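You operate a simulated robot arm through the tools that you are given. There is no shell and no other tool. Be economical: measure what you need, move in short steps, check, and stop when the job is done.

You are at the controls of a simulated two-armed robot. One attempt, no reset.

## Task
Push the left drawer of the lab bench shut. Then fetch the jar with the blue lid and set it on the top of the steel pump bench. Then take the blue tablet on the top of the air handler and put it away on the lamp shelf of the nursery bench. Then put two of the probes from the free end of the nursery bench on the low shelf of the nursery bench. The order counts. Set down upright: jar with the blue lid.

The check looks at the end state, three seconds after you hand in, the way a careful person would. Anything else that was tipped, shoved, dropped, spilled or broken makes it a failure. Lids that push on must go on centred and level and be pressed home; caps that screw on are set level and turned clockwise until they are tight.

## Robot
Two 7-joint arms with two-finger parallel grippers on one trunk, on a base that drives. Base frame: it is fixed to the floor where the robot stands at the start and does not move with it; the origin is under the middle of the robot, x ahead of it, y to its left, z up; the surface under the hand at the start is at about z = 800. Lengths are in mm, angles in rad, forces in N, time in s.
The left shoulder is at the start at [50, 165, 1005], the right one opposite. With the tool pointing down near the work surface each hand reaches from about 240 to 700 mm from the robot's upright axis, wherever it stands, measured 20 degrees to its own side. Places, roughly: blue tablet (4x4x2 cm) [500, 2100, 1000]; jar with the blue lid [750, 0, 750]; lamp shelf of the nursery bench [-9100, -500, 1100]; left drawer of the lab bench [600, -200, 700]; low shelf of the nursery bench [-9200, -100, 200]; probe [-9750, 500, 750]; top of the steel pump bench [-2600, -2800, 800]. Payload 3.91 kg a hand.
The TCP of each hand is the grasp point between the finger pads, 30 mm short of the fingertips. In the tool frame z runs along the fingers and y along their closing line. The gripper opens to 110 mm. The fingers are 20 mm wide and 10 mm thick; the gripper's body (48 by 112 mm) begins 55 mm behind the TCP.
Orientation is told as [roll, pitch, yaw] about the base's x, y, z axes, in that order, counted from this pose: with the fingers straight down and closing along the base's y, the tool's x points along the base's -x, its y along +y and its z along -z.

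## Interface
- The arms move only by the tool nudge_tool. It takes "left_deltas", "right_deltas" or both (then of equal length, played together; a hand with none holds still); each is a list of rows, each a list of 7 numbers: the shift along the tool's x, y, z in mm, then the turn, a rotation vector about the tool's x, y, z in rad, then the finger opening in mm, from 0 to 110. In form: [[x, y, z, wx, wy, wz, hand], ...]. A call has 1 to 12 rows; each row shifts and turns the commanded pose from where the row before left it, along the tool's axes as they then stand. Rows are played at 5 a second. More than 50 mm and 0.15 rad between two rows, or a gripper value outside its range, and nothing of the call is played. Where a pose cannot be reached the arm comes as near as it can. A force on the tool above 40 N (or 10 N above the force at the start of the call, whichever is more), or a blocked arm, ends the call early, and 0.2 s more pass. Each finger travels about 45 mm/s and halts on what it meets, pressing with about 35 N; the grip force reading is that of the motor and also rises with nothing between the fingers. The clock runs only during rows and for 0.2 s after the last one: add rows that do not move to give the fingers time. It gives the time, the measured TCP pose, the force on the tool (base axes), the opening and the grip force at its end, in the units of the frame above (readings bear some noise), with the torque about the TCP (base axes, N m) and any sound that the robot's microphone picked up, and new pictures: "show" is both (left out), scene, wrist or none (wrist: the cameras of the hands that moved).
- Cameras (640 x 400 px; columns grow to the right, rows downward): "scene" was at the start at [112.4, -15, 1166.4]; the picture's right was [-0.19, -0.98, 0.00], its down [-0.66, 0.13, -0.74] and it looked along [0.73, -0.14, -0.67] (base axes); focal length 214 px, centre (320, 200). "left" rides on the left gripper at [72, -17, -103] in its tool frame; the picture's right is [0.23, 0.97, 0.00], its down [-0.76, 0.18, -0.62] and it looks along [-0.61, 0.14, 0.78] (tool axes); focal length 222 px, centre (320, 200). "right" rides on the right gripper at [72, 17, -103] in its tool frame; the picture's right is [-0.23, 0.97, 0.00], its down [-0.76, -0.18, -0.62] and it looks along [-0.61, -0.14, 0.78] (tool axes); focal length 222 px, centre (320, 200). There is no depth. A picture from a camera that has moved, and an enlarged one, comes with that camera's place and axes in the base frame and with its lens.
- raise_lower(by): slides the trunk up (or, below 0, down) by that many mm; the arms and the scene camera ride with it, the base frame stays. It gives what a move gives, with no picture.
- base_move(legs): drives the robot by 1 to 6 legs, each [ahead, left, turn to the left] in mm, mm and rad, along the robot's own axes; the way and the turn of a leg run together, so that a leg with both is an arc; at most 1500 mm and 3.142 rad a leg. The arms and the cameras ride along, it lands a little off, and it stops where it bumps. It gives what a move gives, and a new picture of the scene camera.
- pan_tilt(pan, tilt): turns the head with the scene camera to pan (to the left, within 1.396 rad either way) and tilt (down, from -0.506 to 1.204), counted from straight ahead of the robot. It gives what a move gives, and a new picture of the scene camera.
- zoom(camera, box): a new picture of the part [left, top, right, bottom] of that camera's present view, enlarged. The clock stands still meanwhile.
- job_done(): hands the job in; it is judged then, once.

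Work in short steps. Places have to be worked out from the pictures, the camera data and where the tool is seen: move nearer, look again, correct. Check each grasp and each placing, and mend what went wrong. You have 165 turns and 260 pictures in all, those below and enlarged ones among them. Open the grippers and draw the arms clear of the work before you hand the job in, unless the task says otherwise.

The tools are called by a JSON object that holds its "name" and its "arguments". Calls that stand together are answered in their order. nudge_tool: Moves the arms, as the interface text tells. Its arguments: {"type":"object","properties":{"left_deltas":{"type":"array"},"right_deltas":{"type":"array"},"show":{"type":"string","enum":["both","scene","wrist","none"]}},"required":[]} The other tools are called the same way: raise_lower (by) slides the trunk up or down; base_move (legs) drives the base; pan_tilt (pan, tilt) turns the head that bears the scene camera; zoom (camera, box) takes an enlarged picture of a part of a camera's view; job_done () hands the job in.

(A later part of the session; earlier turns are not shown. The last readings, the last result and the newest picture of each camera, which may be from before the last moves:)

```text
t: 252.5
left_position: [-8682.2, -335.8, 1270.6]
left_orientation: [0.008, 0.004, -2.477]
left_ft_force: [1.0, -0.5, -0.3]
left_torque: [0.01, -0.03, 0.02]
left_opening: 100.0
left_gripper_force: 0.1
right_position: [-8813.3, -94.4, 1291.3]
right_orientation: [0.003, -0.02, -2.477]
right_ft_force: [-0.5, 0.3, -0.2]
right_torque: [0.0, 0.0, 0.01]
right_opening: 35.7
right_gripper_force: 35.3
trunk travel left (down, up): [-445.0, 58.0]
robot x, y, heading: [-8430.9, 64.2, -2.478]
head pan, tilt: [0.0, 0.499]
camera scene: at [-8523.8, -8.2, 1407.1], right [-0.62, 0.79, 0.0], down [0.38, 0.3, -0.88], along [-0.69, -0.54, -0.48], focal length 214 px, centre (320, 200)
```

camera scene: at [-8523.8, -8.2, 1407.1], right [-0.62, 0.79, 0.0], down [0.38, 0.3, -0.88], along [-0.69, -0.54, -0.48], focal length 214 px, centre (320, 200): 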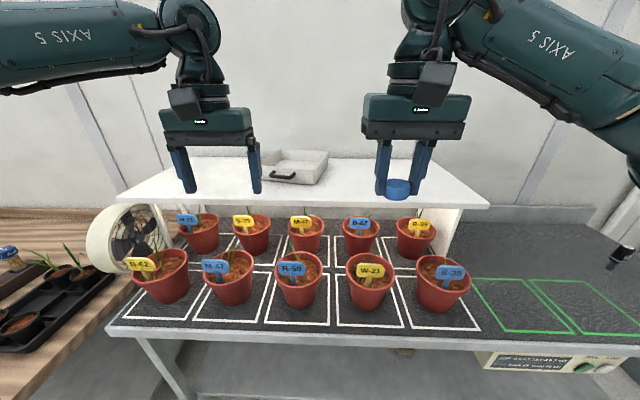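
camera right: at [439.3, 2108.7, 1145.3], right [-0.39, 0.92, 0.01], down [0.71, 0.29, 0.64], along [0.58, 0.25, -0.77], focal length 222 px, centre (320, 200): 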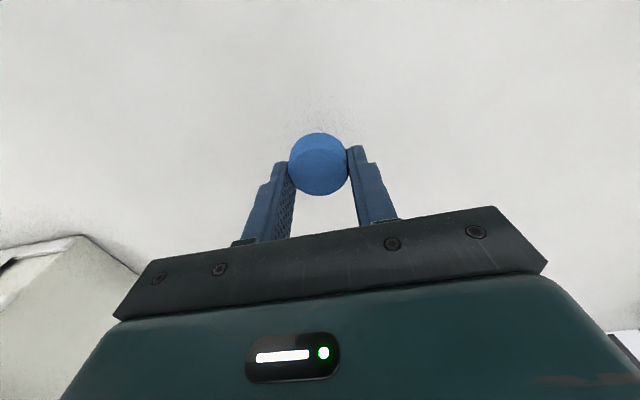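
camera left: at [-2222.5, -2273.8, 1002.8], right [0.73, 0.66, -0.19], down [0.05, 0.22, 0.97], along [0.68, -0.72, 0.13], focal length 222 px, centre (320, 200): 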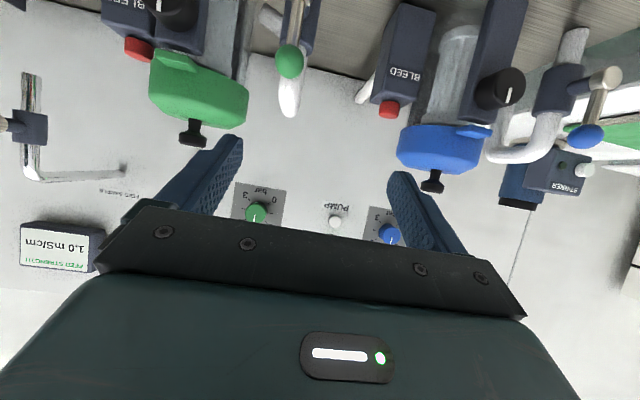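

Lamp shelf top is at z≈1118, front edge s≈-7462; bench front about s≈-7290. I drive 85 mm closer and 100 right, and raise the trunk more.

{"name": "base_move", "arguments": {"legs": [[85, -100, -0.04]]}}

{"name": "raise_lower", "arguments": {"by": 55}}

{"name": "nudge_tool", "arguments": {"right_deltas": [[-45, 0, 0, 0, 0, 0, 20], [-45, 0, 0, 0, 0, 0, 20], [-45, 0, 10, 0, 0, 0, 20], [-30, 0, 20, 0, 0, 0, 20], [0, 0, 0, 0, 0, 0, 20]]}}

```text
t: 254.0
left_position: [-8825.6, -298.7, 1271.6]
left_orientation: [0.009, 0.003, -2.514]
left_ft_force: [0.2, -0.9, 0.0]
left_torque: [0.02, -0.03, 0.0]
left_opening: 99.9
left_gripper_force: 0.2
right_position: [-8946.7, -53.2, 1291.5]
right_orientation: [0.005, -0.019, -2.513]
right_ft_force: [-0.9, -0.1, -0.4]
right_torque: [0.0, -0.01, -0.02]
right_opening: 35.7
right_gripper_force: 35.1
trunk travel left (down, up): [-445.0, 58.0]
robot x, y, heading: [-8559.9, 90.6, -2.511]
head pan, tilt: [0.0, 0.499]
camera scene: at [-8653.9, 22.7, 1407.0], right [-0.59, 0.81, 0.0], down [0.39, 0.28, -0.88], along [-0.71, -0.52, -0.48], focal length 214 px, centre (320, 200)
```

scene: 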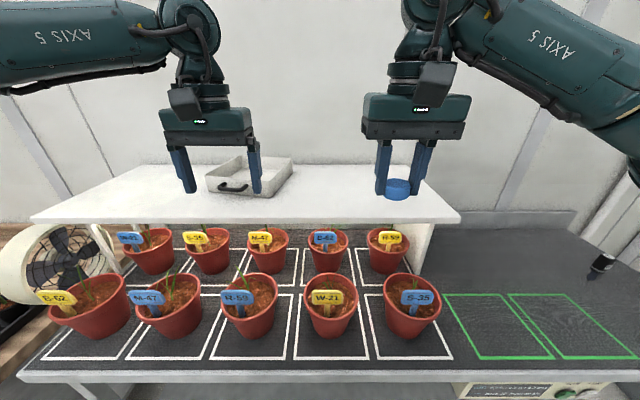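

```text
t: 255.0
left_position: [-8823.6, -299.9, 1326.0]
left_orientation: [0.009, 0.005, -2.512]
left_ft_force: [0.3, -0.3, 0.4]
left_torque: [0.0, 0.01, 0.0]
left_opening: 100.1
left_gripper_force: 0.0
right_position: [-8945.3, -53.3, 1346.6]
right_orientation: [0.003, -0.018, -2.516]
right_ft_force: [0.3, -0.1, 0.1]
right_torque: [-0.04, 0.0, -0.01]
right_opening: 35.7
right_gripper_force: 35.1
trunk travel left (down, up): [-500.0, 3.0]
robot x, y, heading: [-8556.5, 92.3, -2.513]
head pan, tilt: [0.0, 0.499]
```

```text
t: 256.2
left_position: [-8823.1, -299.3, 1327.0]
left_orientation: [0.01, 0.004, -2.514]
left_ft_force: [0.4, 0.2, -0.2]
left_torque: [0.01, 0.01, -0.01]
left_opening: 100.0
left_gripper_force: 0.1
right_position: [-9077.5, -147.0, 1322.3]
right_orientation: [0.004, -0.02, -2.516]
right_ft_force: [-0.2, -0.4, -1.2]
right_torque: [0.0, -0.01, -0.01]
right_opening: 35.6
right_gripper_force: 35.1
trunk travel left (down, up): [-500.0, 3.0]
robot x, y, heading: [-8558.4, 93.0, -2.516]
head pan, tilt: [0.0, 0.499]
camera scene: at [-8653.1, 23.0, 1462.1], right [-0.59, 0.81, 0.0], down [0.39, 0.28, -0.88], along [-0.71, -0.52, -0.48], focal length 214 px, centre (320, 200)
camera right: at [-9008.9, -115.2, 1425.2], right [0.39, -0.92, 0.01], down [-0.71, -0.29, 0.64], along [-0.59, -0.25, -0.77], focal length 222 px, centre (320, 200)
```

scene: 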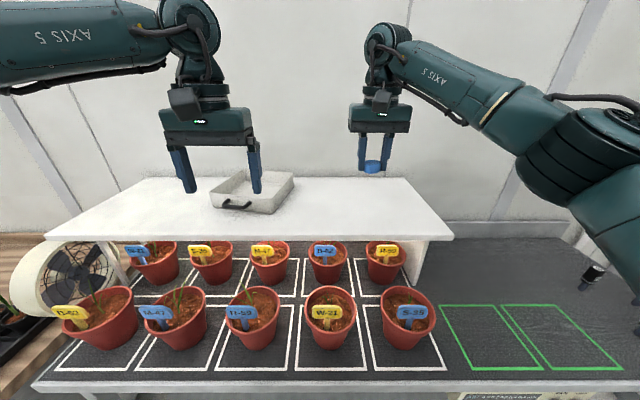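
right: 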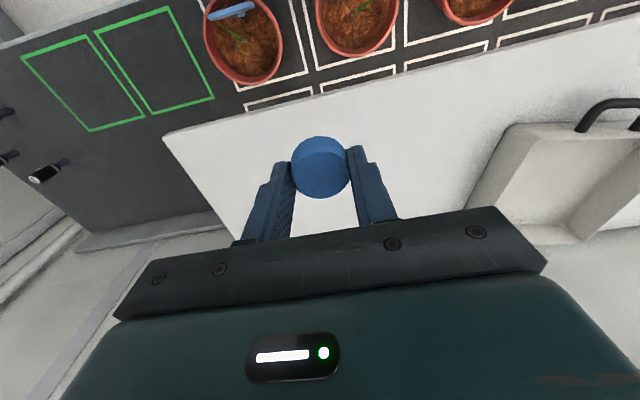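

The TCP is just at the shelf's front edge. I go 90 mm further in and lower to about 60 mm above the shelf.

{"name": "nudge_tool", "arguments": {"right_deltas": [[-45, 0, 0, 0, 0, 0, 20], [-45, 0, 0, 0, 0, 0, 20], [0, 0, 40, 0, 0, 0, 20], [0, 0, 40, 0, 0, 0, 20], [0, 0, 30, 0, 0, 0, 20], [0, 0, 0, 0, 0, 0, 20]]}}

```text
t: 257.6
left_position: [-8823.2, -299.1, 1326.6]
left_orientation: [0.007, 0.003, -2.514]
left_ft_force: [0.0, -0.5, -0.2]
left_torque: [-0.05, 0.02, 0.0]
left_opening: 100.1
left_gripper_force: 0.1
right_position: [-9115.3, -177.9, 1208.3]
right_orientation: [0.003, -0.021, -2.515]
right_ft_force: [-0.5, -0.2, 0.1]
right_torque: [0.01, 0.0, -0.02]
right_opening: 35.9
right_gripper_force: 35.2
right hand out of reach, approached as far as the arm can: row 2
trunk travel left (down, up): [-500.0, 3.0]
robot x, y, heading: [-8557.5, 91.7, -2.515]
head pan, tilt: [0.0, 0.499]
camera scene: at [-8652.9, 22.5, 1462.1], right [-0.59, 0.81, 0.0], down [0.39, 0.28, -0.88], along [-0.71, -0.52, -0.48], focal length 214 px, centre (320, 200)
camera right: at [-9046.4, -147.0, 1310.9], right [0.39, -0.92, 0.01], down [-0.71, -0.29, 0.64], along [-0.59, -0.25, -0.77], focal length 222 px, centre (320, 200)
```

scene: 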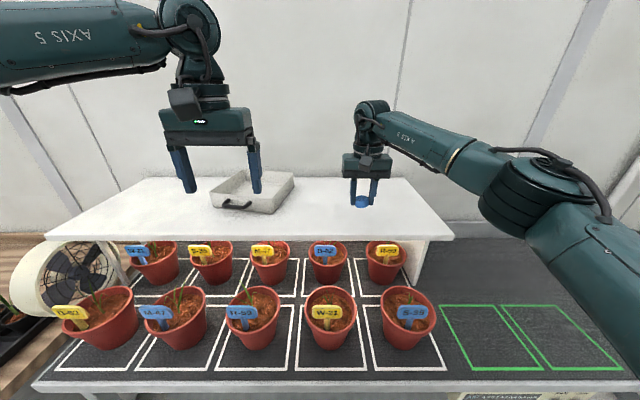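
right: 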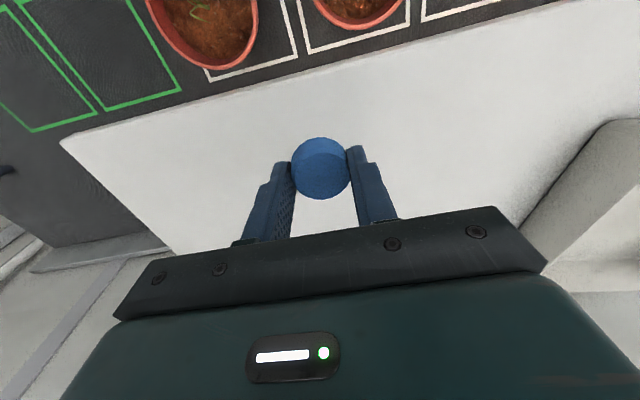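

Now lower, the arm can reach further; I go 35 mm more in and down 40.

{"name": "nudge_tool", "arguments": {"right_deltas": [[-35, 0, 0, 0, 0, 0, 20], [0, 0, 25, 0, 0, 0, 20], [0, 0, 15, 0, 0, 0, 20], [0, 0, 0, 0, 0, 0, 20]], "show": "wrist"}}

```text
t: 258.6
left_position: [-8823.8, -298.9, 1327.6]
left_orientation: [0.008, 0.003, -2.513]
left_ft_force: [0.2, -0.7, -0.9]
left_torque: [0.04, -0.03, 0.03]
left_opening: 99.8
left_gripper_force: 0.0
right_position: [-9144.0, -194.2, 1164.5]
right_orientation: [0.007, -0.021, -2.515]
right_ft_force: [-0.8, 0.5, -0.3]
right_torque: [0.01, -0.01, -0.02]
right_opening: 35.6
right_gripper_force: 35.0
right hand out of reach, approached as far as the arm can: row 1
trunk travel left (down, up): [-500.0, 3.0]
robot x, y, heading: [-8557.8, 92.3, -2.515]
head pan, tilt: [0.0, 0.499]
camera right: at [-9074.4, -163.7, 1268.2], right [0.39, -0.92, 0.01], down [-0.71, -0.29, 0.64], along [-0.59, -0.25, -0.77], focal length 222 px, centre (320, 200)
```

right: 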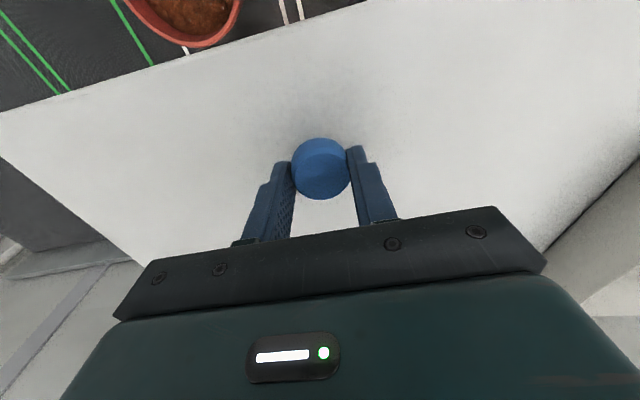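

About 80 mm inside the edge. I lower in small steps to contact.

{"name": "nudge_tool", "arguments": {"right_deltas": [[0, 0, 5, 0, 0, 0, 20], [0, 0, 4, 0, 0, 0, 20], [0, 0, 0, 0, 0, 0, 20]], "show": "none"}}

{"name": "nudge_tool", "arguments": {"right_deltas": [[0, 0, 3, 0, 0, 0, 20], [0, 0, 0, 0, 0, 0, 20]], "show": "none"}}

{"name": "nudge_tool", "arguments": {"right_deltas": [[0, 0, 3, 0, 0, 0, 20], [0, 0, 0, 0, 0, 0, 20]], "show": "wrist"}}

```text
t: 259.4
left_position: [-8822.7, -298.7, 1327.5]
left_orientation: [0.01, 0.002, -2.514]
left_ft_force: [0.0, -0.3, 0.6]
left_torque: [0.04, 0.03, 0.02]
left_opening: 100.1
left_gripper_force: 0.0
right_position: [-9144.1, -195.3, 1157.0]
right_orientation: [0.003, -0.02, -2.515]
right_ft_force: [0.4, 0.3, -1.0]
right_torque: [-0.03, -0.01, 0.02]
right_opening: 35.7
right_gripper_force: 34.8
trunk travel left (down, up): [-500.0, 3.0]
robot x, y, heading: [-8559.7, 90.6, -2.517]
head pan, tilt: [0.0, 0.499]
```

```text
t: 260.0
left_position: [-8823.6, -298.5, 1326.0]
left_orientation: [0.009, 0.004, -2.514]
left_ft_force: [-0.3, 0.3, 0.0]
left_torque: [-0.03, -0.03, -0.01]
left_opening: 100.4
left_gripper_force: 0.0
right_position: [-9145.2, -195.4, 1155.0]
right_orientation: [0.004, -0.019, -2.516]
right_ft_force: [0.2, 0.5, 0.1]
right_torque: [0.02, -0.01, 0.02]
right_opening: 35.8
right_gripper_force: 34.8
trunk travel left (down, up): [-500.0, 3.0]
robot x, y, heading: [-8554.5, 92.6, -2.511]
head pan, tilt: [0.0, 0.499]
```

```text
t: 260.6
left_position: [-8823.5, -299.2, 1326.6]
left_orientation: [0.008, 0.004, -2.514]
left_ft_force: [-0.6, 0.5, -0.4]
left_torque: [0.0, -0.05, -0.01]
left_opening: 100.1
left_gripper_force: 0.0
right_position: [-9145.5, -197.1, 1152.0]
right_orientation: [0.002, -0.021, -2.517]
right_ft_force: [0.2, 0.5, -0.4]
right_torque: [0.0, 0.0, 0.03]
right_opening: 35.4
right_gripper_force: 35.1
trunk travel left (down, up): [-500.0, 3.0]
robot x, y, heading: [-8554.7, 91.8, -2.514]
head pan, tilt: [0.0, 0.499]
camera right: at [-9076.0, -164.5, 1253.8], right [0.39, -0.92, 0.01], down [-0.71, -0.29, 0.64], along [-0.59, -0.25, -0.77], focal length 222 px, centre (320, 200)
```

right: 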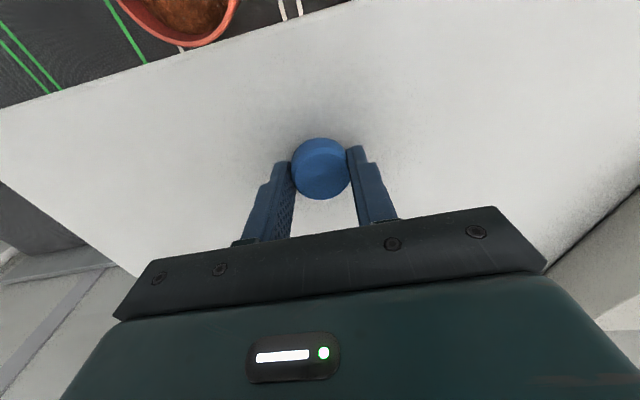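

Not in contact yet; I keep lowering in 3 mm steps.

{"name": "nudge_tool", "arguments": {"right_deltas": [[0, 0, 3, 0, 0, 0, 20], [0, 0, 0, 0, 0, 0, 20]], "show": "none"}}

{"name": "nudge_tool", "arguments": {"right_deltas": [[0, 0, 3, 0, 0, 0, 20], [0, 0, 0, 0, 0, 0, 20]], "show": "none"}}

{"name": "nudge_tool", "arguments": {"right_deltas": [[0, 0, 3, 0, 0, 0, 20], [0, 0, 0, 0, 0, 0, 20]], "show": "wrist"}}

```text
t: 261.2
left_position: [-8823.5, -299.0, 1326.6]
left_orientation: [0.009, 0.004, -2.513]
left_ft_force: [-0.2, -0.4, 0.1]
left_torque: [0.0, 0.0, -0.01]
left_opening: 99.9
left_gripper_force: 0.0
right_position: [-9144.6, -194.7, 1149.1]
right_orientation: [0.003, -0.019, -2.516]
right_ft_force: [0.6, -0.4, 0.4]
right_torque: [-0.04, 0.01, -0.02]
right_opening: 35.7
right_gripper_force: 34.8
trunk travel left (down, up): [-500.0, 3.0]
robot x, y, heading: [-8555.0, 90.6, -2.516]
head pan, tilt: [0.0, 0.499]
```

```text
t: 261.8
left_position: [-8823.5, -299.9, 1326.2]
left_orientation: [0.009, 0.004, -2.515]
left_ft_force: [0.4, -0.5, -0.9]
left_torque: [0.02, 0.02, -0.01]
left_opening: 99.8
left_gripper_force: 0.0
right_position: [-9146.0, -195.3, 1144.2]
right_orientation: [0.005, -0.02, -2.516]
right_ft_force: [-0.5, -0.1, -0.8]
right_torque: [-0.01, -0.01, 0.01]
right_opening: 35.9
right_gripper_force: 35.3
trunk travel left (down, up): [-500.0, 3.0]
robot x, y, heading: [-8551.2, 92.9, -2.512]
head pan, tilt: [0.0, 0.499]
```

```text
t: 262.4
left_position: [-8823.0, -298.1, 1326.0]
left_orientation: [0.008, 0.001, -2.514]
left_ft_force: [0.6, 0.0, 1.0]
left_torque: [0.01, 0.0, 0.02]
left_opening: 100.5
left_gripper_force: 0.1
right_position: [-9147.1, -194.2, 1145.2]
right_orientation: [0.004, -0.022, -2.516]
right_ft_force: [-1.5, 0.3, 9.4]
right_torque: [-0.15, -0.06, -0.03]
right_opening: 35.7
right_gripper_force: 34.6
trunk travel left (down, up): [-500.0, 3.0]
robot x, y, heading: [-8555.4, 90.6, -2.516]
head pan, tilt: [0.0, 0.499]
camera right: at [-9076.2, -163.4, 1246.3], right [0.39, -0.92, 0.01], down [-0.71, -0.29, 0.64], along [-0.59, -0.25, -0.77], focal length 222 px, centre (320, 200)
```

right: 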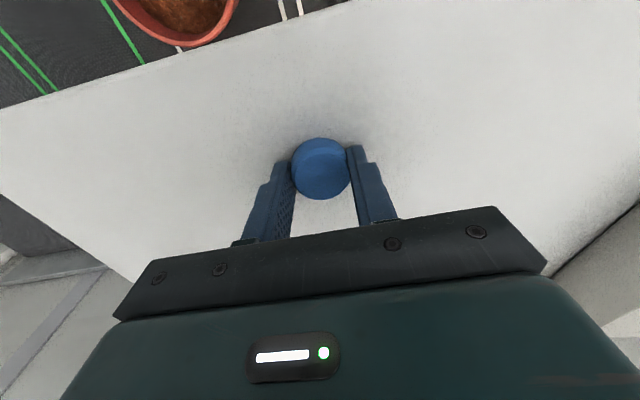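

Contact with 9 N at z≈1145. I ease off slightly, open, and lift away.

{"name": "nudge_tool", "arguments": {"right_deltas": [[0, 0, -1.5, 0, 0, 0, 20], [0, 0, 0, 0, 0, 0, 50], [0, 0, 0, 0, 0, 0, 70], [0, 0, 0, 0, 0, 0, 70], [0, 0, -30, 0, 0, 0, 70], [0, 0, -40, 0, 0, 0, 70], [0, 0, -40, 0, 0, 0, 70], [0, 0, 0, 0, 0, 0, 70]]}}

```text
t: 264.2
left_position: [-8822.3, -300.7, 1325.3]
left_orientation: [0.006, 0.003, -2.514]
left_ft_force: [0.9, 0.1, 0.6]
left_torque: [-0.01, -0.02, -0.01]
left_opening: 100.0
left_gripper_force: 0.1
right_position: [-9135.7, -181.7, 1250.4]
right_orientation: [0.005, -0.021, -2.516]
right_ft_force: [-0.5, 0.2, -0.2]
right_torque: [0.02, -0.04, -0.02]
right_opening: 70.2
right_gripper_force: 0.0
right hand out of reach, approached as far as the arm can: row 7
trunk travel left (down, up): [-500.0, 3.0]
robot x, y, heading: [-8559.4, 93.8, -2.515]
head pan, tilt: [0.0, 0.499]
camera scene: at [-8653.0, 21.6, 1462.0], right [-0.59, 0.81, 0.0], down [0.39, 0.28, -0.88], along [-0.71, -0.52, -0.48], focal length 214 px, centre (320, 200)
camera right: at [-9066.4, -150.5, 1352.3], right [0.39, -0.92, 0.01], down [-0.71, -0.29, 0.64], along [-0.59, -0.25, -0.77], focal length 222 px, centre (320, 200)
```

scene: 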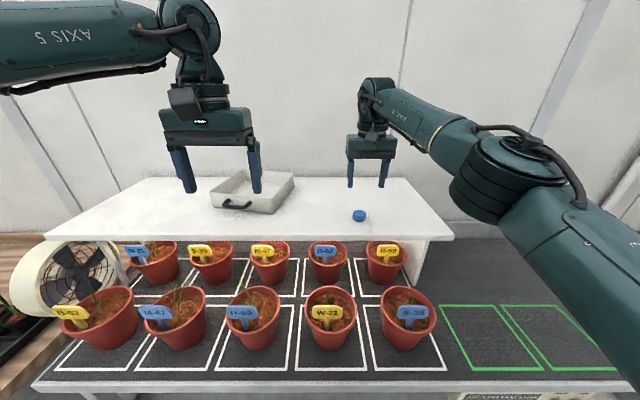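
right: 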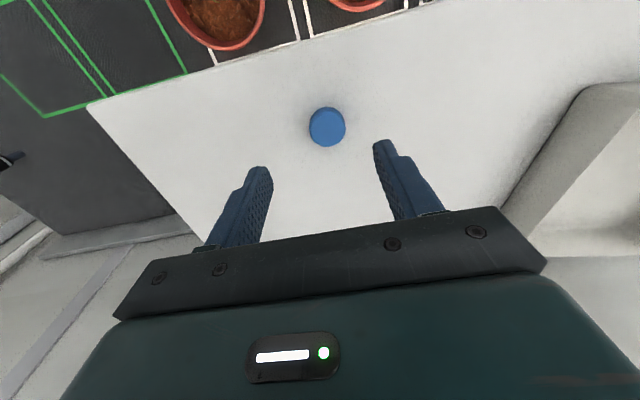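

The tablet rests on the lamp shelf. I retract the right hand, back off and shift right toward the free end with the probes.

{"name": "nudge_tool", "arguments": {"right_deltas": [[45, 0, -10, 0, 0, 0, 100], [45, 0, 0, 0, 0, 0, 100], [45, 0, 0, 0, 0, 0, 100], [45, 0, 0, 0, 0, 0, 100]], "show": "none"}}

{"name": "base_move", "arguments": {"legs": [[-100, 0, 0], [0, -750, 0]]}}

{"name": "pan_tilt", "arguments": {"pan": -0.3, "tilt": 0.7}}

```text
t: 265.2
left_position: [-8822.0, -298.7, 1326.7]
left_orientation: [0.007, 0.004, -2.514]
left_ft_force: [0.9, 0.4, -0.6]
left_torque: [-0.01, -0.05, -0.03]
left_opening: 100.0
left_gripper_force: 0.0
right_position: [-8989.0, -73.4, 1259.5]
right_orientation: [0.005, -0.02, -2.516]
right_ft_force: [0.0, 0.3, 0.5]
right_torque: [-0.01, 0.0, 0.0]
right_opening: 100.0
right_gripper_force: 0.0
trunk travel left (down, up): [-500.0, 3.0]
robot x, y, heading: [-8555.5, 91.8, -2.514]
head pan, tilt: [0.0, 0.499]
```

```text
t: 272.9
left_position: [-9181.2, 354.8, 1327.2]
left_orientation: [0.01, 0.002, -2.501]
left_ft_force: [0.8, -0.2, 0.1]
left_torque: [-0.02, 0.04, 0.03]
left_opening: 100.0
left_gripper_force: 0.1
right_position: [-9350.2, 576.1, 1260.2]
right_orientation: [0.004, -0.021, -2.502]
right_ft_force: [0.6, -0.3, -1.1]
right_torque: [-0.02, -0.02, 0.04]
right_opening: 100.1
right_gripper_force: 0.1
trunk travel left (down, up): [-500.0, 3.0]
robot x, y, heading: [-8920.2, 748.6, -2.498]
head pan, tilt: [0.0, 0.499]
camera scene: at [-9015.1, 678.8, 1462.1], right [-0.6, 0.8, 0.0], down [0.38, 0.29, -0.88], along [-0.7, -0.53, -0.48], focal length 214 px, centre (320, 200)
```

scene: 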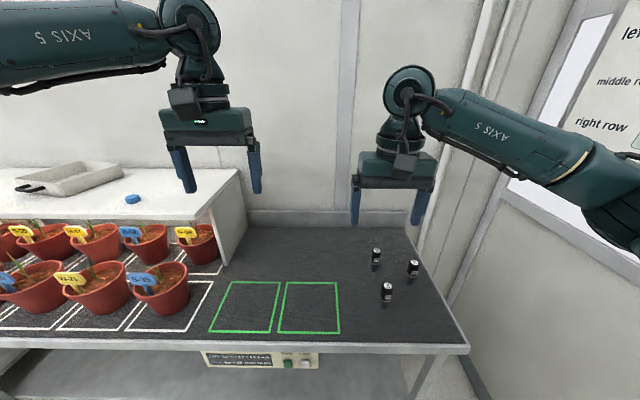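

```text
t: 273.7
left_position: [-9180.5, 354.4, 1326.2]
left_orientation: [0.008, 0.003, -2.498]
left_ft_force: [-0.1, 0.5, -0.3]
left_torque: [0.0, 0.01, 0.02]
left_opening: 100.0
left_gripper_force: 0.0
right_position: [-9350.3, 577.7, 1259.0]
right_orientation: [0.003, -0.019, -2.501]
right_ft_force: [0.0, 0.0, -0.5]
right_torque: [0.01, 0.03, 0.04]
right_opening: 100.0
right_gripper_force: 0.1
trunk travel left (down, up): [-500.0, 3.0]
robot x, y, heading: [-8923.2, 749.8, -2.496]
head pan, tilt: [-0.3, 0.7]
camera scene: at [-9022.2, 704.7, 1444.4], right [-0.34, 0.94, 0.0], down [0.61, 0.22, -0.77], along [-0.72, -0.26, -0.64], focal length 214 px, centre (320, 200)
```

scene: 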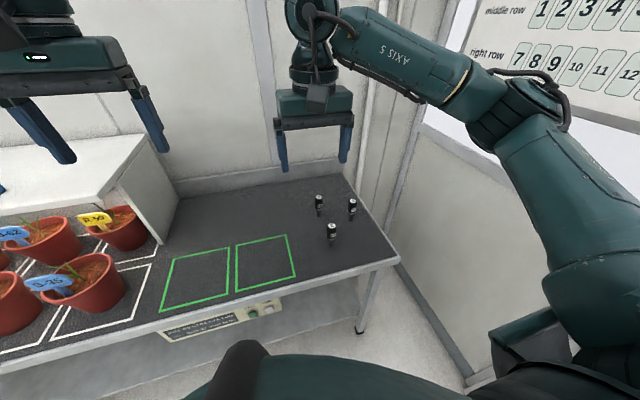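

Three small probes stand at the free end. I zoom in on them.

{"name": "zoom", "arguments": {"camera": "scene", "box": [270, 170, 410, 270]}}

{"name": "raise_lower", "arguments": {"by": -200}}

{"name": "pan_tilt", "arguments": {"pan": -0.3, "tilt": 0.75}}

```text
4.00 times, centred on (340, 220) of scene
camera zoom: at [-9022.2, 704.7, 1444.4], right [-0.34, 0.94, 0.0], down [0.61, 0.22, -0.77], along [-0.72, -0.26, -0.64], focal length 858 px, centre (240, 120)
```

zoom: 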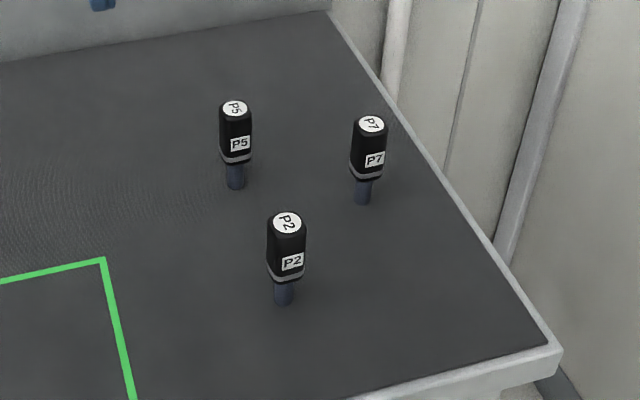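

```text
t: 275.8
left_position: [-9179.1, 355.7, 1126.7]
left_orientation: [0.008, 0.002, -2.499]
left_ft_force: [-0.3, 0.1, -0.4]
left_torque: [0.0, 0.03, 0.04]
left_opening: 99.9
left_gripper_force: 0.1
right_position: [-9349.9, 576.3, 1059.1]
right_orientation: [0.004, -0.019, -2.499]
right_ft_force: [-1.1, -0.5, -0.3]
right_torque: [-0.02, 0.02, 0.0]
right_opening: 100.1
right_gripper_force: 0.1
trunk travel left (down, up): [-300.0, 203.0]
robot x, y, heading: [-8918.5, 748.9, -2.498]
head pan, tilt: [-0.3, 0.7]
```

```text
t: 276.5
left_position: [-9180.8, 355.2, 1128.2]
left_orientation: [0.008, 0.004, -2.5]
left_ft_force: [-0.1, 0.5, 0.3]
left_torque: [-0.01, 0.02, 0.04]
left_opening: 99.9
left_gripper_force: 0.0
right_position: [-9349.1, 576.0, 1058.9]
right_orientation: [0.004, -0.021, -2.501]
right_ft_force: [0.6, 0.4, -0.4]
right_torque: [0.01, 0.03, 0.02]
right_opening: 99.9
right_gripper_force: 0.0
trunk travel left (down, up): [-300.0, 203.0]
robot x, y, heading: [-8921.0, 750.9, -2.494]
head pan, tilt: [-0.3, 0.75]
camera scene: at [-9020.3, 705.4, 1240.1], right [-0.34, 0.94, 0.0], down [0.64, 0.23, -0.73], along [-0.69, -0.25, -0.68], focal length 214 px, centre (320, 200)
```

scene: 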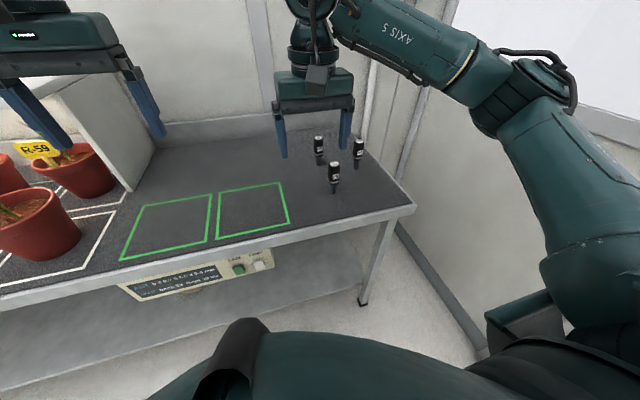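

Probes: P2 (-9511, 572), P5 (-9638, 476), P7 (-9661, 609), about 100 mm tall with a ~33 mm head. I move nearer and bring the right hand above P2.

{"name": "base_move", "arguments": {"legs": [[75, -60, -0.025]]}}

{"name": "raise_lower", "arguments": {"by": -50}}

{"name": "nudge_tool", "arguments": {"right_deltas": [[0, 0, 0, 0, 0, 0, 90]], "show": "wrist"}}

```text
t: 277.7
left_position: [-9284.6, 368.3, 1126.0]
left_orientation: [0.008, 0.003, -2.523]
left_ft_force: [-0.5, 0.1, 0.5]
left_torque: [-0.01, -0.04, 0.01]
left_opening: 99.7
left_gripper_force: 0.1
right_position: [-9448.0, 594.9, 1058.7]
right_orientation: [0.005, -0.019, -2.525]
right_ft_force: [-0.4, 0.2, -1.4]
right_torque: [-0.02, -0.01, -0.01]
right_opening: 100.1
right_gripper_force: 0.0
trunk travel left (down, up): [-300.0, 203.0]
robot x, y, heading: [-9017.4, 758.8, -2.522]
head pan, tilt: [-0.3, 0.75]
camera scene: at [-9114.8, 715.1, 1240.0], right [-0.31, 0.95, 0.0], down [0.65, 0.21, -0.73], along [-0.69, -0.23, -0.68], focal length 214 px, centre (320, 200)
```

scene: 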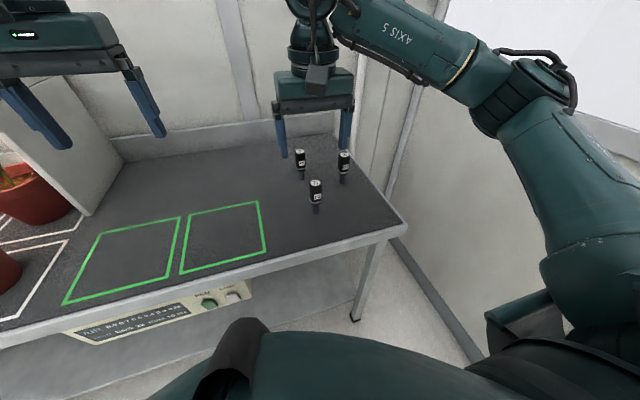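

```text
t: 278.6
left_position: [-9281.9, 368.9, 1076.5]
left_orientation: [0.008, 0.005, -2.523]
left_ft_force: [0.0, -0.5, 0.3]
left_torque: [-0.02, 0.03, 0.01]
left_opening: 100.0
left_gripper_force: 0.1
right_position: [-9446.9, 594.4, 1009.8]
right_orientation: [0.004, -0.021, -2.526]
right_ft_force: [-0.6, 0.0, 0.9]
right_torque: [0.02, -0.02, 0.0]
right_opening: 100.2
right_gripper_force: 0.1
trunk travel left (down, up): [-250.0, 253.0]
robot x, y, heading: [-9012.2, 756.0, -2.523]
head pan, tilt: [-0.3, 0.75]
```

```text
t: 279.0
left_position: [-9282.6, 368.5, 1076.0]
left_orientation: [0.008, 0.004, -2.522]
left_ft_force: [0.9, 0.2, 1.0]
left_torque: [0.01, -0.01, 0.01]
left_opening: 100.1
left_gripper_force: 0.0
right_position: [-9446.3, 595.0, 1008.3]
right_orientation: [0.003, -0.021, -2.525]
right_ft_force: [0.3, -0.4, 0.3]
right_torque: [0.0, -0.02, -0.04]
right_opening: 89.9
right_gripper_force: 0.0
trunk travel left (down, up): [-250.0, 253.0]
robot x, y, heading: [-9014.7, 759.2, -2.52]
head pan, tilt: [-0.3, 0.75]
camera right: at [-9377.4, 625.2, 1112.0], right [0.38, -0.93, 0.01], down [-0.72, -0.29, 0.64], along [-0.59, -0.25, -0.77], focal length 222 px, centre (320, 200)
```

right: 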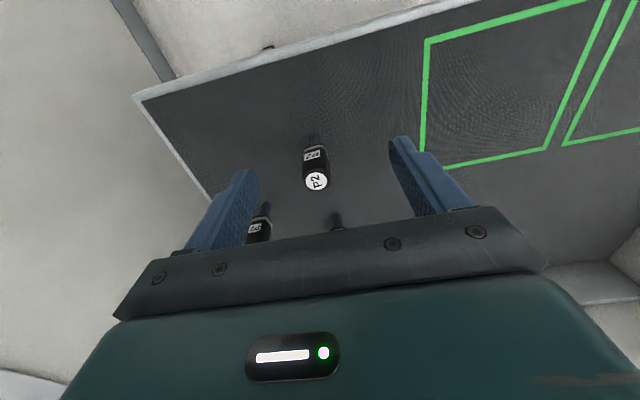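

P2 is confirmed at (-9514, 573). I move above it and descend to z≈890.

{"name": "nudge_tool", "arguments": {"right_deltas": [[-34, -10.5, 0, 0, 0, 0, 90], [-34, -10.5, 0, 0, 0, 0, 90], [0, 0, 40, 0, 0, 0, 80], [0, 0, 40, 0, 0, 0, 80], [0, 0, 36, 0, 0, 0, 80], [0, 0, 0, 0, 0, 0, 80]]}}

```text
t: 280.4
left_position: [-9282.7, 367.3, 1077.6]
left_orientation: [0.009, 0.005, -2.525]
left_ft_force: [0.5, -0.6, -0.4]
left_torque: [0.0, 0.01, -0.03]
left_opening: 100.0
left_gripper_force: 0.2
right_position: [-9513.5, 572.8, 891.1]
right_orientation: [0.002, -0.021, -2.523]
right_ft_force: [0.6, 0.5, -0.2]
right_torque: [0.04, 0.01, 0.03]
right_opening: 79.9
right_gripper_force: 0.0
trunk travel left (down, up): [-250.0, 253.0]
robot x, y, heading: [-9011.4, 756.6, -2.523]
head pan, tilt: [-0.3, 0.75]
camera scene: at [-9114.2, 715.1, 1190.1], right [-0.31, 0.95, 0.0], down [0.65, 0.21, -0.73], along [-0.69, -0.23, -0.68], focal length 214 px, centre (320, 200)
camera right: at [-9444.2, 603.9, 995.6], right [0.38, -0.93, 0.01], down [-0.72, -0.29, 0.64], along [-0.59, -0.25, -0.77], focal length 222 px, centre (320, 200)
```

scene: 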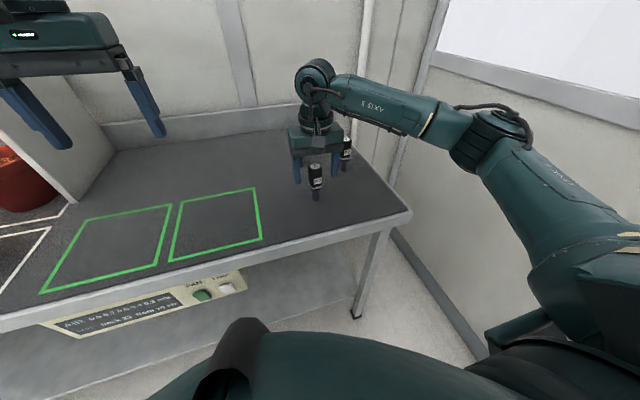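
right: 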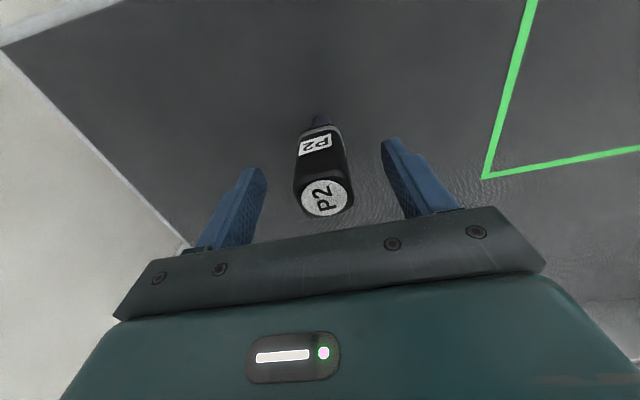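

Head spans z≈814–901, centred between the fingers. I descend 24 mm and close.

{"name": "nudge_tool", "arguments": {"right_deltas": [[0, 0, 12, 0, 0, 0, 80], [0, 0, 12, 0, 0, 0, 80], [0, 0, 0, 0, 0, 0, 55], [0, 0, 0, 0, 0, 0, 35], [0, 0, 0, 0, 0, 0, 10], [0, 0, 0, 0, 0, 0, 10], [0, 0, 0, 0, 0, 0, 10]], "show": "wrist"}}

```text
t: 282.0
left_position: [-9282.9, 367.3, 1076.9]
left_orientation: [0.008, 0.004, -2.525]
left_ft_force: [0.1, -0.5, 0.4]
left_torque: [0.02, -0.01, 0.01]
left_opening: 99.9
left_gripper_force: 0.1
right_position: [-9516.8, 572.7, 872.2]
right_orientation: [0.004, -0.022, -2.527]
right_ft_force: [-0.8, 0.0, -0.5]
right_torque: [0.01, -0.01, 0.0]
right_opening: 29.5
right_gripper_force: 34.7
trunk travel left (down, up): [-250.0, 253.0]
robot x, y, heading: [-9011.8, 759.3, -2.526]
head pan, tilt: [-0.3, 0.75]
camera right: at [-9447.1, 602.3, 974.7], right [0.38, -0.93, 0.01], down [-0.72, -0.29, 0.64], along [-0.59, -0.25, -0.77], focal length 222 px, centre (320, 200)
```

right: 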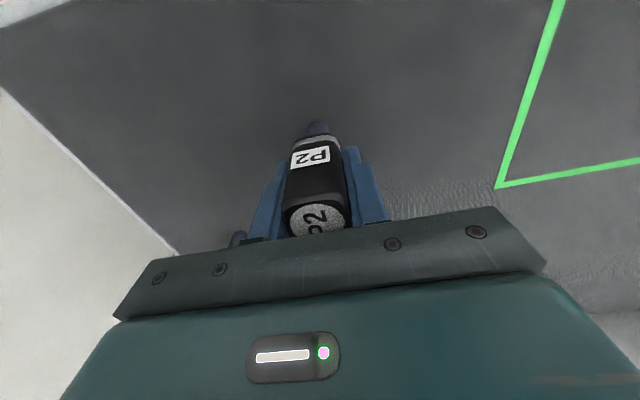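

Gripped at 29.5 mm. I lift it and draw it back clear of the bench.

{"name": "nudge_tool", "arguments": {"right_deltas": [[0, 0, -20, 0, 0, 0, 10], [0, 0, -45, 0, 0, 0, 10], [0, 0, -45, 0, 0, 0, 10], [0, 0, -30, 0, 0, 0, 10], [45, 0, 0, 0, 0, 0, 10], [45, 0, 0, 0, 0, 0, 10], [0, 0, 0, 0, 0, 0, 10]], "show": "wrist"}}

{"name": "base_move", "arguments": {"legs": [[-250, 0, 0]]}}

{"name": "pan_tilt", "arguments": {"pan": 0.3, "tilt": 0.85}}

```text
t: 283.6
left_position: [-9282.9, 369.7, 1075.9]
left_orientation: [0.01, 0.003, -2.523]
left_ft_force: [0.5, -0.5, 0.1]
left_torque: [0.05, -0.03, 0.0]
left_opening: 100.0
left_gripper_force: 0.1
right_position: [-9440.2, 624.6, 1007.6]
right_orientation: [0.003, -0.021, -2.527]
right_ft_force: [-0.2, 0.4, -1.3]
right_torque: [-0.01, 0.04, 0.0]
right_opening: 29.1
right_gripper_force: 35.1
trunk travel left (down, up): [-250.0, 253.0]
robot x, y, heading: [-9010.6, 756.1, -2.521]
head pan, tilt: [-0.3, 0.75]
camera right: at [-9370.7, 655.2, 1110.7], right [0.38, -0.93, 0.01], down [-0.72, -0.29, 0.64], along [-0.59, -0.25, -0.77], focal length 222 px, centre (320, 200)
```

right: 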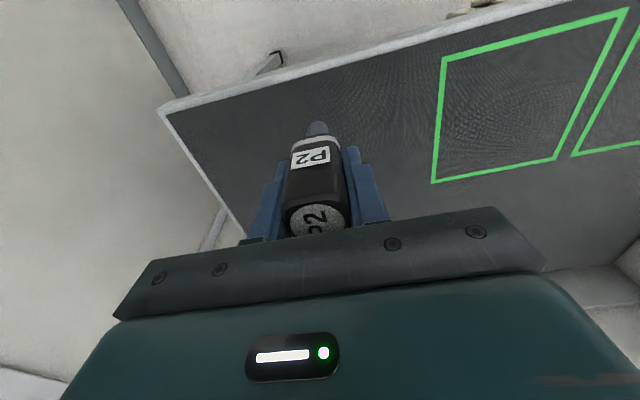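

```text
t: 285.4
left_position: [-9079.9, 513.1, 1076.2]
left_orientation: [0.008, 0.004, -2.523]
left_ft_force: [0.5, 0.3, 0.1]
left_torque: [0.0, 0.0, 0.0]
left_opening: 100.0
left_gripper_force: 0.1
right_position: [-9236.7, 768.8, 1008.7]
right_orientation: [0.004, -0.021, -2.526]
right_ft_force: [-0.4, 0.4, -0.7]
right_torque: [-0.03, 0.01, -0.01]
right_opening: 29.6
right_gripper_force: 34.6
trunk travel left (down, up): [-250.0, 253.0]
robot x, y, heading: [-8809.4, 898.9, -2.524]
head pan, tilt: [-0.3, 0.75]
camera scene: at [-8911.0, 859.3, 1190.2], right [-0.31, 0.95, 0.0], down [0.65, 0.21, -0.73], along [-0.7, -0.23, -0.68], focal length 214 px, centre (320, 200)
```

scene: 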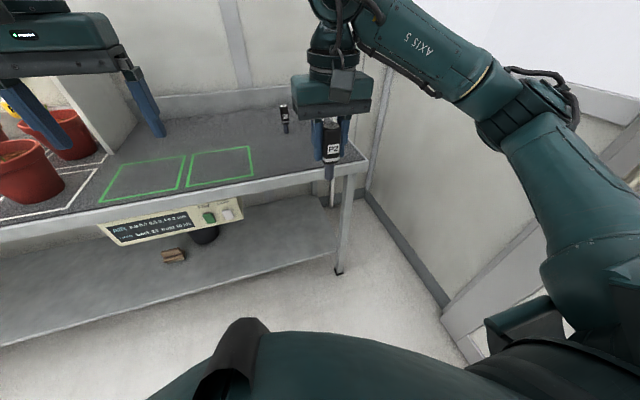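

```text
t: 286.4
left_position: [-9080.5, 512.4, 1077.8]
left_orientation: [0.01, 0.005, -2.523]
left_ft_force: [0.0, -0.4, -0.5]
left_torque: [0.0, 0.01, -0.01]
left_opening: 100.0
left_gripper_force: 0.1
right_position: [-9237.8, 766.9, 1006.6]
right_orientation: [0.003, -0.02, -2.525]
right_ft_force: [-0.5, 0.9, -0.7]
right_torque: [-0.03, 0.01, -0.01]
right_opening: 29.5
right_gripper_force: 34.9
trunk travel left (down, up): [-250.0, 253.0]
robot x, y, heading: [-8812.4, 901.3, -2.523]
head pan, tilt: [0.3, 0.85]
camera scene: at [-8880.1, 822.9, 1182.1], right [-0.79, 0.61, 0.0], down [0.46, 0.6, -0.66], along [-0.4, -0.52, -0.75], focal length 214 px, centre (320, 200)
```

scene: 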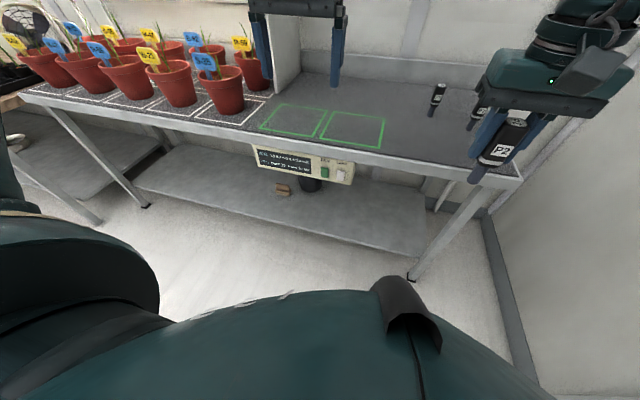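

The low shelf front is at s≈-7378, z≈200; free space lies right of the control box, around n≈-5960. I lower the trunk fully and then the hand, still clear in front of the bench.

{"name": "raise_lower", "arguments": {"by": -250}}

{"name": "nudge_tool", "arguments": {"right_deltas": [[0, 0, 48, 0, 0, 0, 10], [0, 0, 48, 0, 0, 0, 10], [0, 0, 48, 0, 0, 0, 10], [0, 0, 48, 0, 0, 0, 10], [0, 0, 48, 0, 0, 0, 10], [0, 0, 48, 0, 0, 0, 10], [0, 0, 48, 0, 0, 0, 10], [0, 0, 48, 0, 0, 0, 10], [0, 0, 0, 0, 0, 0, 10]], "show": "wrist"}}

{"name": "pan_tilt", "arguments": {"pan": -0.5, "tilt": 0.8}}

```text
t: 289.0
left_position: [-9079.4, 512.5, 826.5]
left_orientation: [0.01, 0.003, -2.524]
left_ft_force: [0.0, -0.4, -0.2]
left_torque: [-0.02, -0.03, -0.02]
left_opening: 99.9
left_gripper_force: 0.0
right_position: [-9236.8, 769.1, 759.1]
right_orientation: [0.003, -0.02, -2.526]
right_ft_force: [-1.0, 0.1, -0.6]
right_torque: [0.0, -0.01, 0.0]
right_opening: 29.8
right_gripper_force: 34.7
trunk travel left (down, up): [0.0, 503.0]
robot x, y, heading: [-8808.2, 900.4, -2.52]
head pan, tilt: [0.3, 0.85]
```

```text
t: 291.0
left_position: [-9079.3, 512.6, 827.6]
left_orientation: [0.009, 0.005, -2.526]
left_ft_force: [0.7, -0.2, -0.8]
left_torque: [0.01, -0.02, 0.0]
left_opening: 100.0
left_gripper_force: 0.0
right_position: [-9242.5, 766.5, 373.6]
right_orientation: [0.005, -0.021, -2.523]
right_ft_force: [0.1, 0.5, -1.4]
right_torque: [-0.02, 0.03, 0.02]
right_opening: 29.7
right_gripper_force: 35.3
trunk travel left (down, up): [0.0, 503.0]
robot x, y, heading: [-8810.4, 898.6, -2.523]
head pan, tilt: [0.3, 0.85]
camera right: at [-9172.7, 796.1, 476.1], right [0.38, -0.93, 0.01], down [-0.71, -0.29, 0.64], along [-0.59, -0.25, -0.77], focal length 222 px, centre (320, 200)
```

right: 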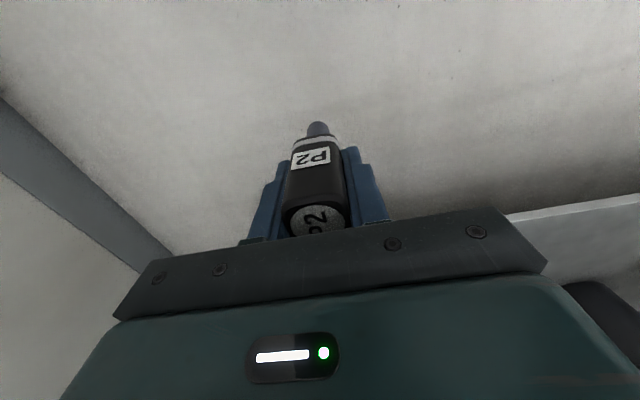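

```text
t: 292.1
left_position: [-9080.1, 512.3, 826.2]
left_orientation: [0.009, 0.002, -2.525]
left_ft_force: [-0.4, 0.5, 0.0]
left_torque: [-0.01, -0.01, -0.02]
left_opening: 99.9
left_gripper_force: 0.1
right_position: [-9242.8, 765.3, 373.5]
right_orientation: [0.003, -0.02, -2.527]
right_ft_force: [0.0, -0.3, -1.0]
right_torque: [0.03, -0.03, 0.0]
right_opening: 29.5
right_gripper_force: 35.0
trunk travel left (down, up): [0.0, 503.0]
robot x, y, heading: [-8810.5, 902.5, -2.526]
head pan, tilt: [-0.499, 0.799]
camera scene: at [-8912.6, 875.3, 936.1], right [-0.12, 0.99, 0.0], down [0.71, 0.09, -0.7], along [-0.69, -0.08, -0.72], focal length 214 px, centre (320, 200)
```

scene: 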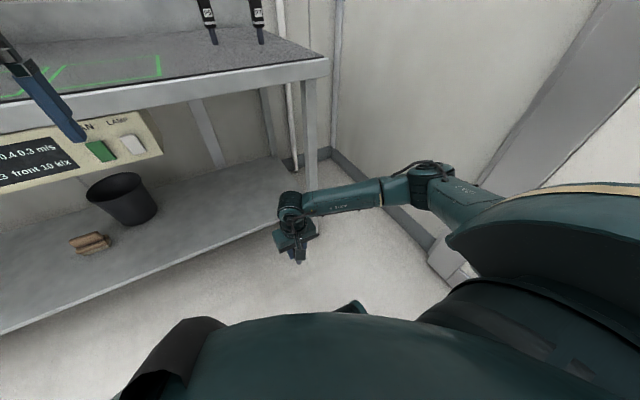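

The elbow sticks out to the right, so I should enter further left (n≈-5690), well clear of the bench's right leg; the forearm passes below the control box (bottom z≈643). First I tuck the left hand back and up, then strafe left.

{"name": "nudge_tool", "arguments": {"left_deltas": [[40, 0, -25, 0, 0, 0, 60], [40, 0, -25, 0, 0, 0, 60], [40, 0, -25, 0, 0, 0, 60], [40, 0, -25, 0, 0, 0, 60]], "right_deltas": [[0, 0, 12, 0, 0, 0, 10], [0, 0, 12, 0, 0, 0, 10], [0, 0, 12, 0, 0, 0, 10], [0, 0, 0, 0, 0, 0, 10]], "show": "none"}}

{"name": "base_move", "arguments": {"legs": [[0, 290, 0], [130, 0, 0]]}}

```text
t: 293.1
left_position: [-8950.6, 603.5, 929.2]
left_orientation: [0.005, 0.007, -2.524]
left_ft_force: [-0.2, -0.6, 0.1]
left_torque: [0.01, -0.01, 0.01]
left_opening: 59.9
left_gripper_force: 0.0
right_position: [-9243.8, 765.0, 339.5]
right_orientation: [0.003, -0.019, -2.525]
right_ft_force: [1.3, 0.0, -0.5]
right_torque: [-0.01, 0.04, 0.04]
right_opening: 29.4
right_gripper_force: 35.4
trunk travel left (down, up): [0.0, 503.0]
robot x, y, heading: [-8811.5, 904.3, -2.525]
head pan, tilt: [-0.499, 0.799]
```

```text
t: 297.1
left_position: [-8889.8, 300.8, 927.9]
left_orientation: [0.007, 0.001, -2.518]
left_ft_force: [0.3, 0.0, -0.5]
left_torque: [0.0, -0.01, 0.01]
left_opening: 60.0
left_gripper_force: 0.0
right_position: [-9183.8, 459.1, 339.6]
right_orientation: [0.004, -0.022, -2.523]
right_ft_force: [0.9, 0.1, -1.1]
right_torque: [-0.02, -0.01, -0.02]
right_opening: 29.5
right_gripper_force: 34.5
trunk travel left (down, up): [0.0, 503.0]
robot x, y, heading: [-8748.4, 601.3, -2.52]
head pan, tilt: [-0.499, 0.799]
camera scene: at [-8854.6, 572.6, 936.1], right [-0.12, 0.99, 0.0], down [0.71, 0.09, -0.7], along [-0.69, -0.09, -0.72], focal length 214 px, centre (320, 200)
```

scene: 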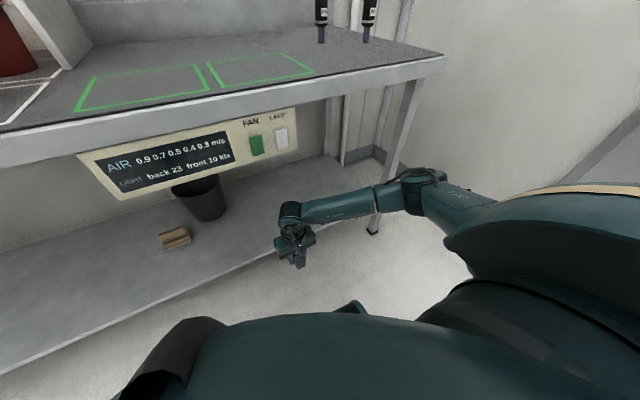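

The hand is at n≈-5700, s≈-7200; elbow at n≈-6070, short of the leg. I drive 105 mm forward, then extend the arm in.

{"name": "base_move", "arguments": {"legs": [[105, 0, 0]]}}

{"name": "nudge_tool", "arguments": {"right_deltas": [[-30, 0, 0, 0, 0, 0, 10], [-30, 0, 0, 0, 0, 0, 10], [-30, 0, 0, 0, 0, 0, 10], [-30, 0, 0, 0, 0, 0, 10], [0, 0, 0, 0, 0, 0, 10]]}}

```text
t: 298.2
left_position: [-8976.2, 237.1, 928.9]
left_orientation: [0.008, 0.003, -2.517]
left_ft_force: [0.2, 0.6, -0.8]
left_torque: [0.0, 0.03, 0.01]
left_opening: 60.0
left_gripper_force: 0.1
right_position: [-9271.6, 394.9, 337.4]
right_orientation: [0.004, -0.021, -2.519]
right_ft_force: [0.0, -0.6, -0.5]
right_torque: [0.0, -0.02, -0.01]
right_opening: 29.5
right_gripper_force: 35.7
trunk travel left (down, up): [0.0, 503.0]
robot x, y, heading: [-8838.6, 535.8, -2.521]
head pan, tilt: [-0.499, 0.799]
camera scene: at [-8941.3, 510.1, 936.1], right [-0.12, 0.99, 0.0], down [0.71, 0.09, -0.7], along [-0.69, -0.09, -0.72], focal length 214 px, centre (320, 200)
```

scene: 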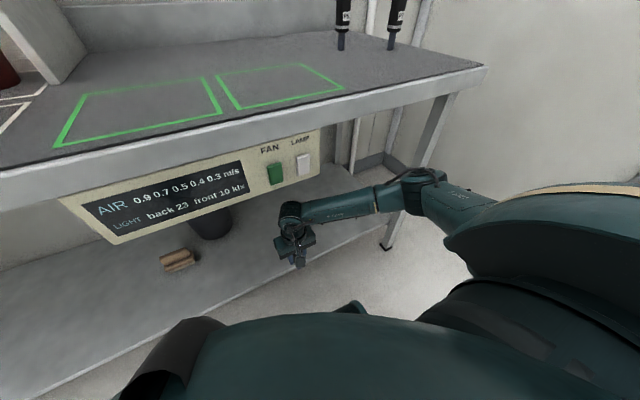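

```text
t: 299.4
left_position: [-8976.9, 237.3, 927.6]
left_orientation: [0.007, 0.004, -2.517]
left_ft_force: [-0.4, 0.5, 0.1]
left_torque: [0.01, 0.04, -0.01]
left_opening: 60.2
left_gripper_force: 0.0
right_position: [-9366.7, 326.9, 339.4]
right_orientation: [0.006, -0.021, -2.52]
right_ft_force: [-0.7, -0.1, -0.7]
right_torque: [-0.03, 0.01, 0.02]
right_opening: 29.4
right_gripper_force: 34.5
trunk travel left (down, up): [0.0, 503.0]
robot x, y, heading: [-8837.1, 535.7, -2.517]
head pan, tilt: [-0.499, 0.799]
camera scene: at [-8941.3, 510.1, 936.1], right [-0.12, 0.99, 0.0], down [0.71, 0.09, -0.7], along [-0.69, -0.09, -0.72], focal length 214 px, centre (320, 200)
camera right: at [-9298.6, 358.3, 442.9], right [0.38, -0.92, 0.01], down [-0.71, -0.29, 0.64], along [-0.59, -0.25, -0.77], focal length 222 px, centre (320, 200)
```

scene: 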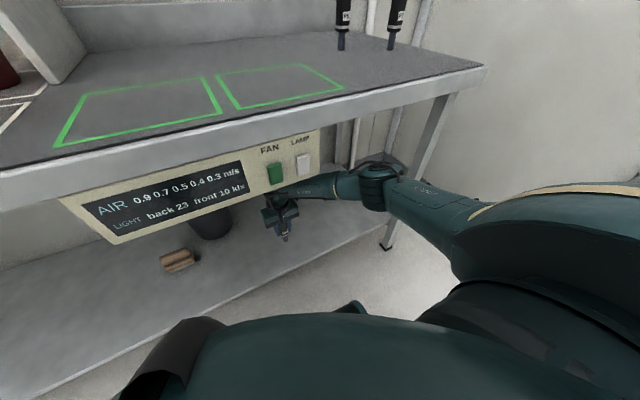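
right: 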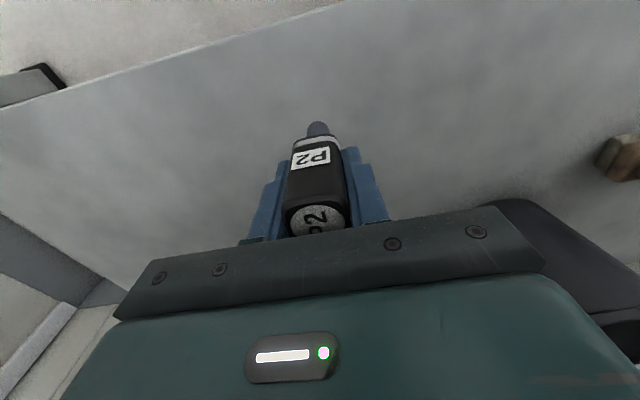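

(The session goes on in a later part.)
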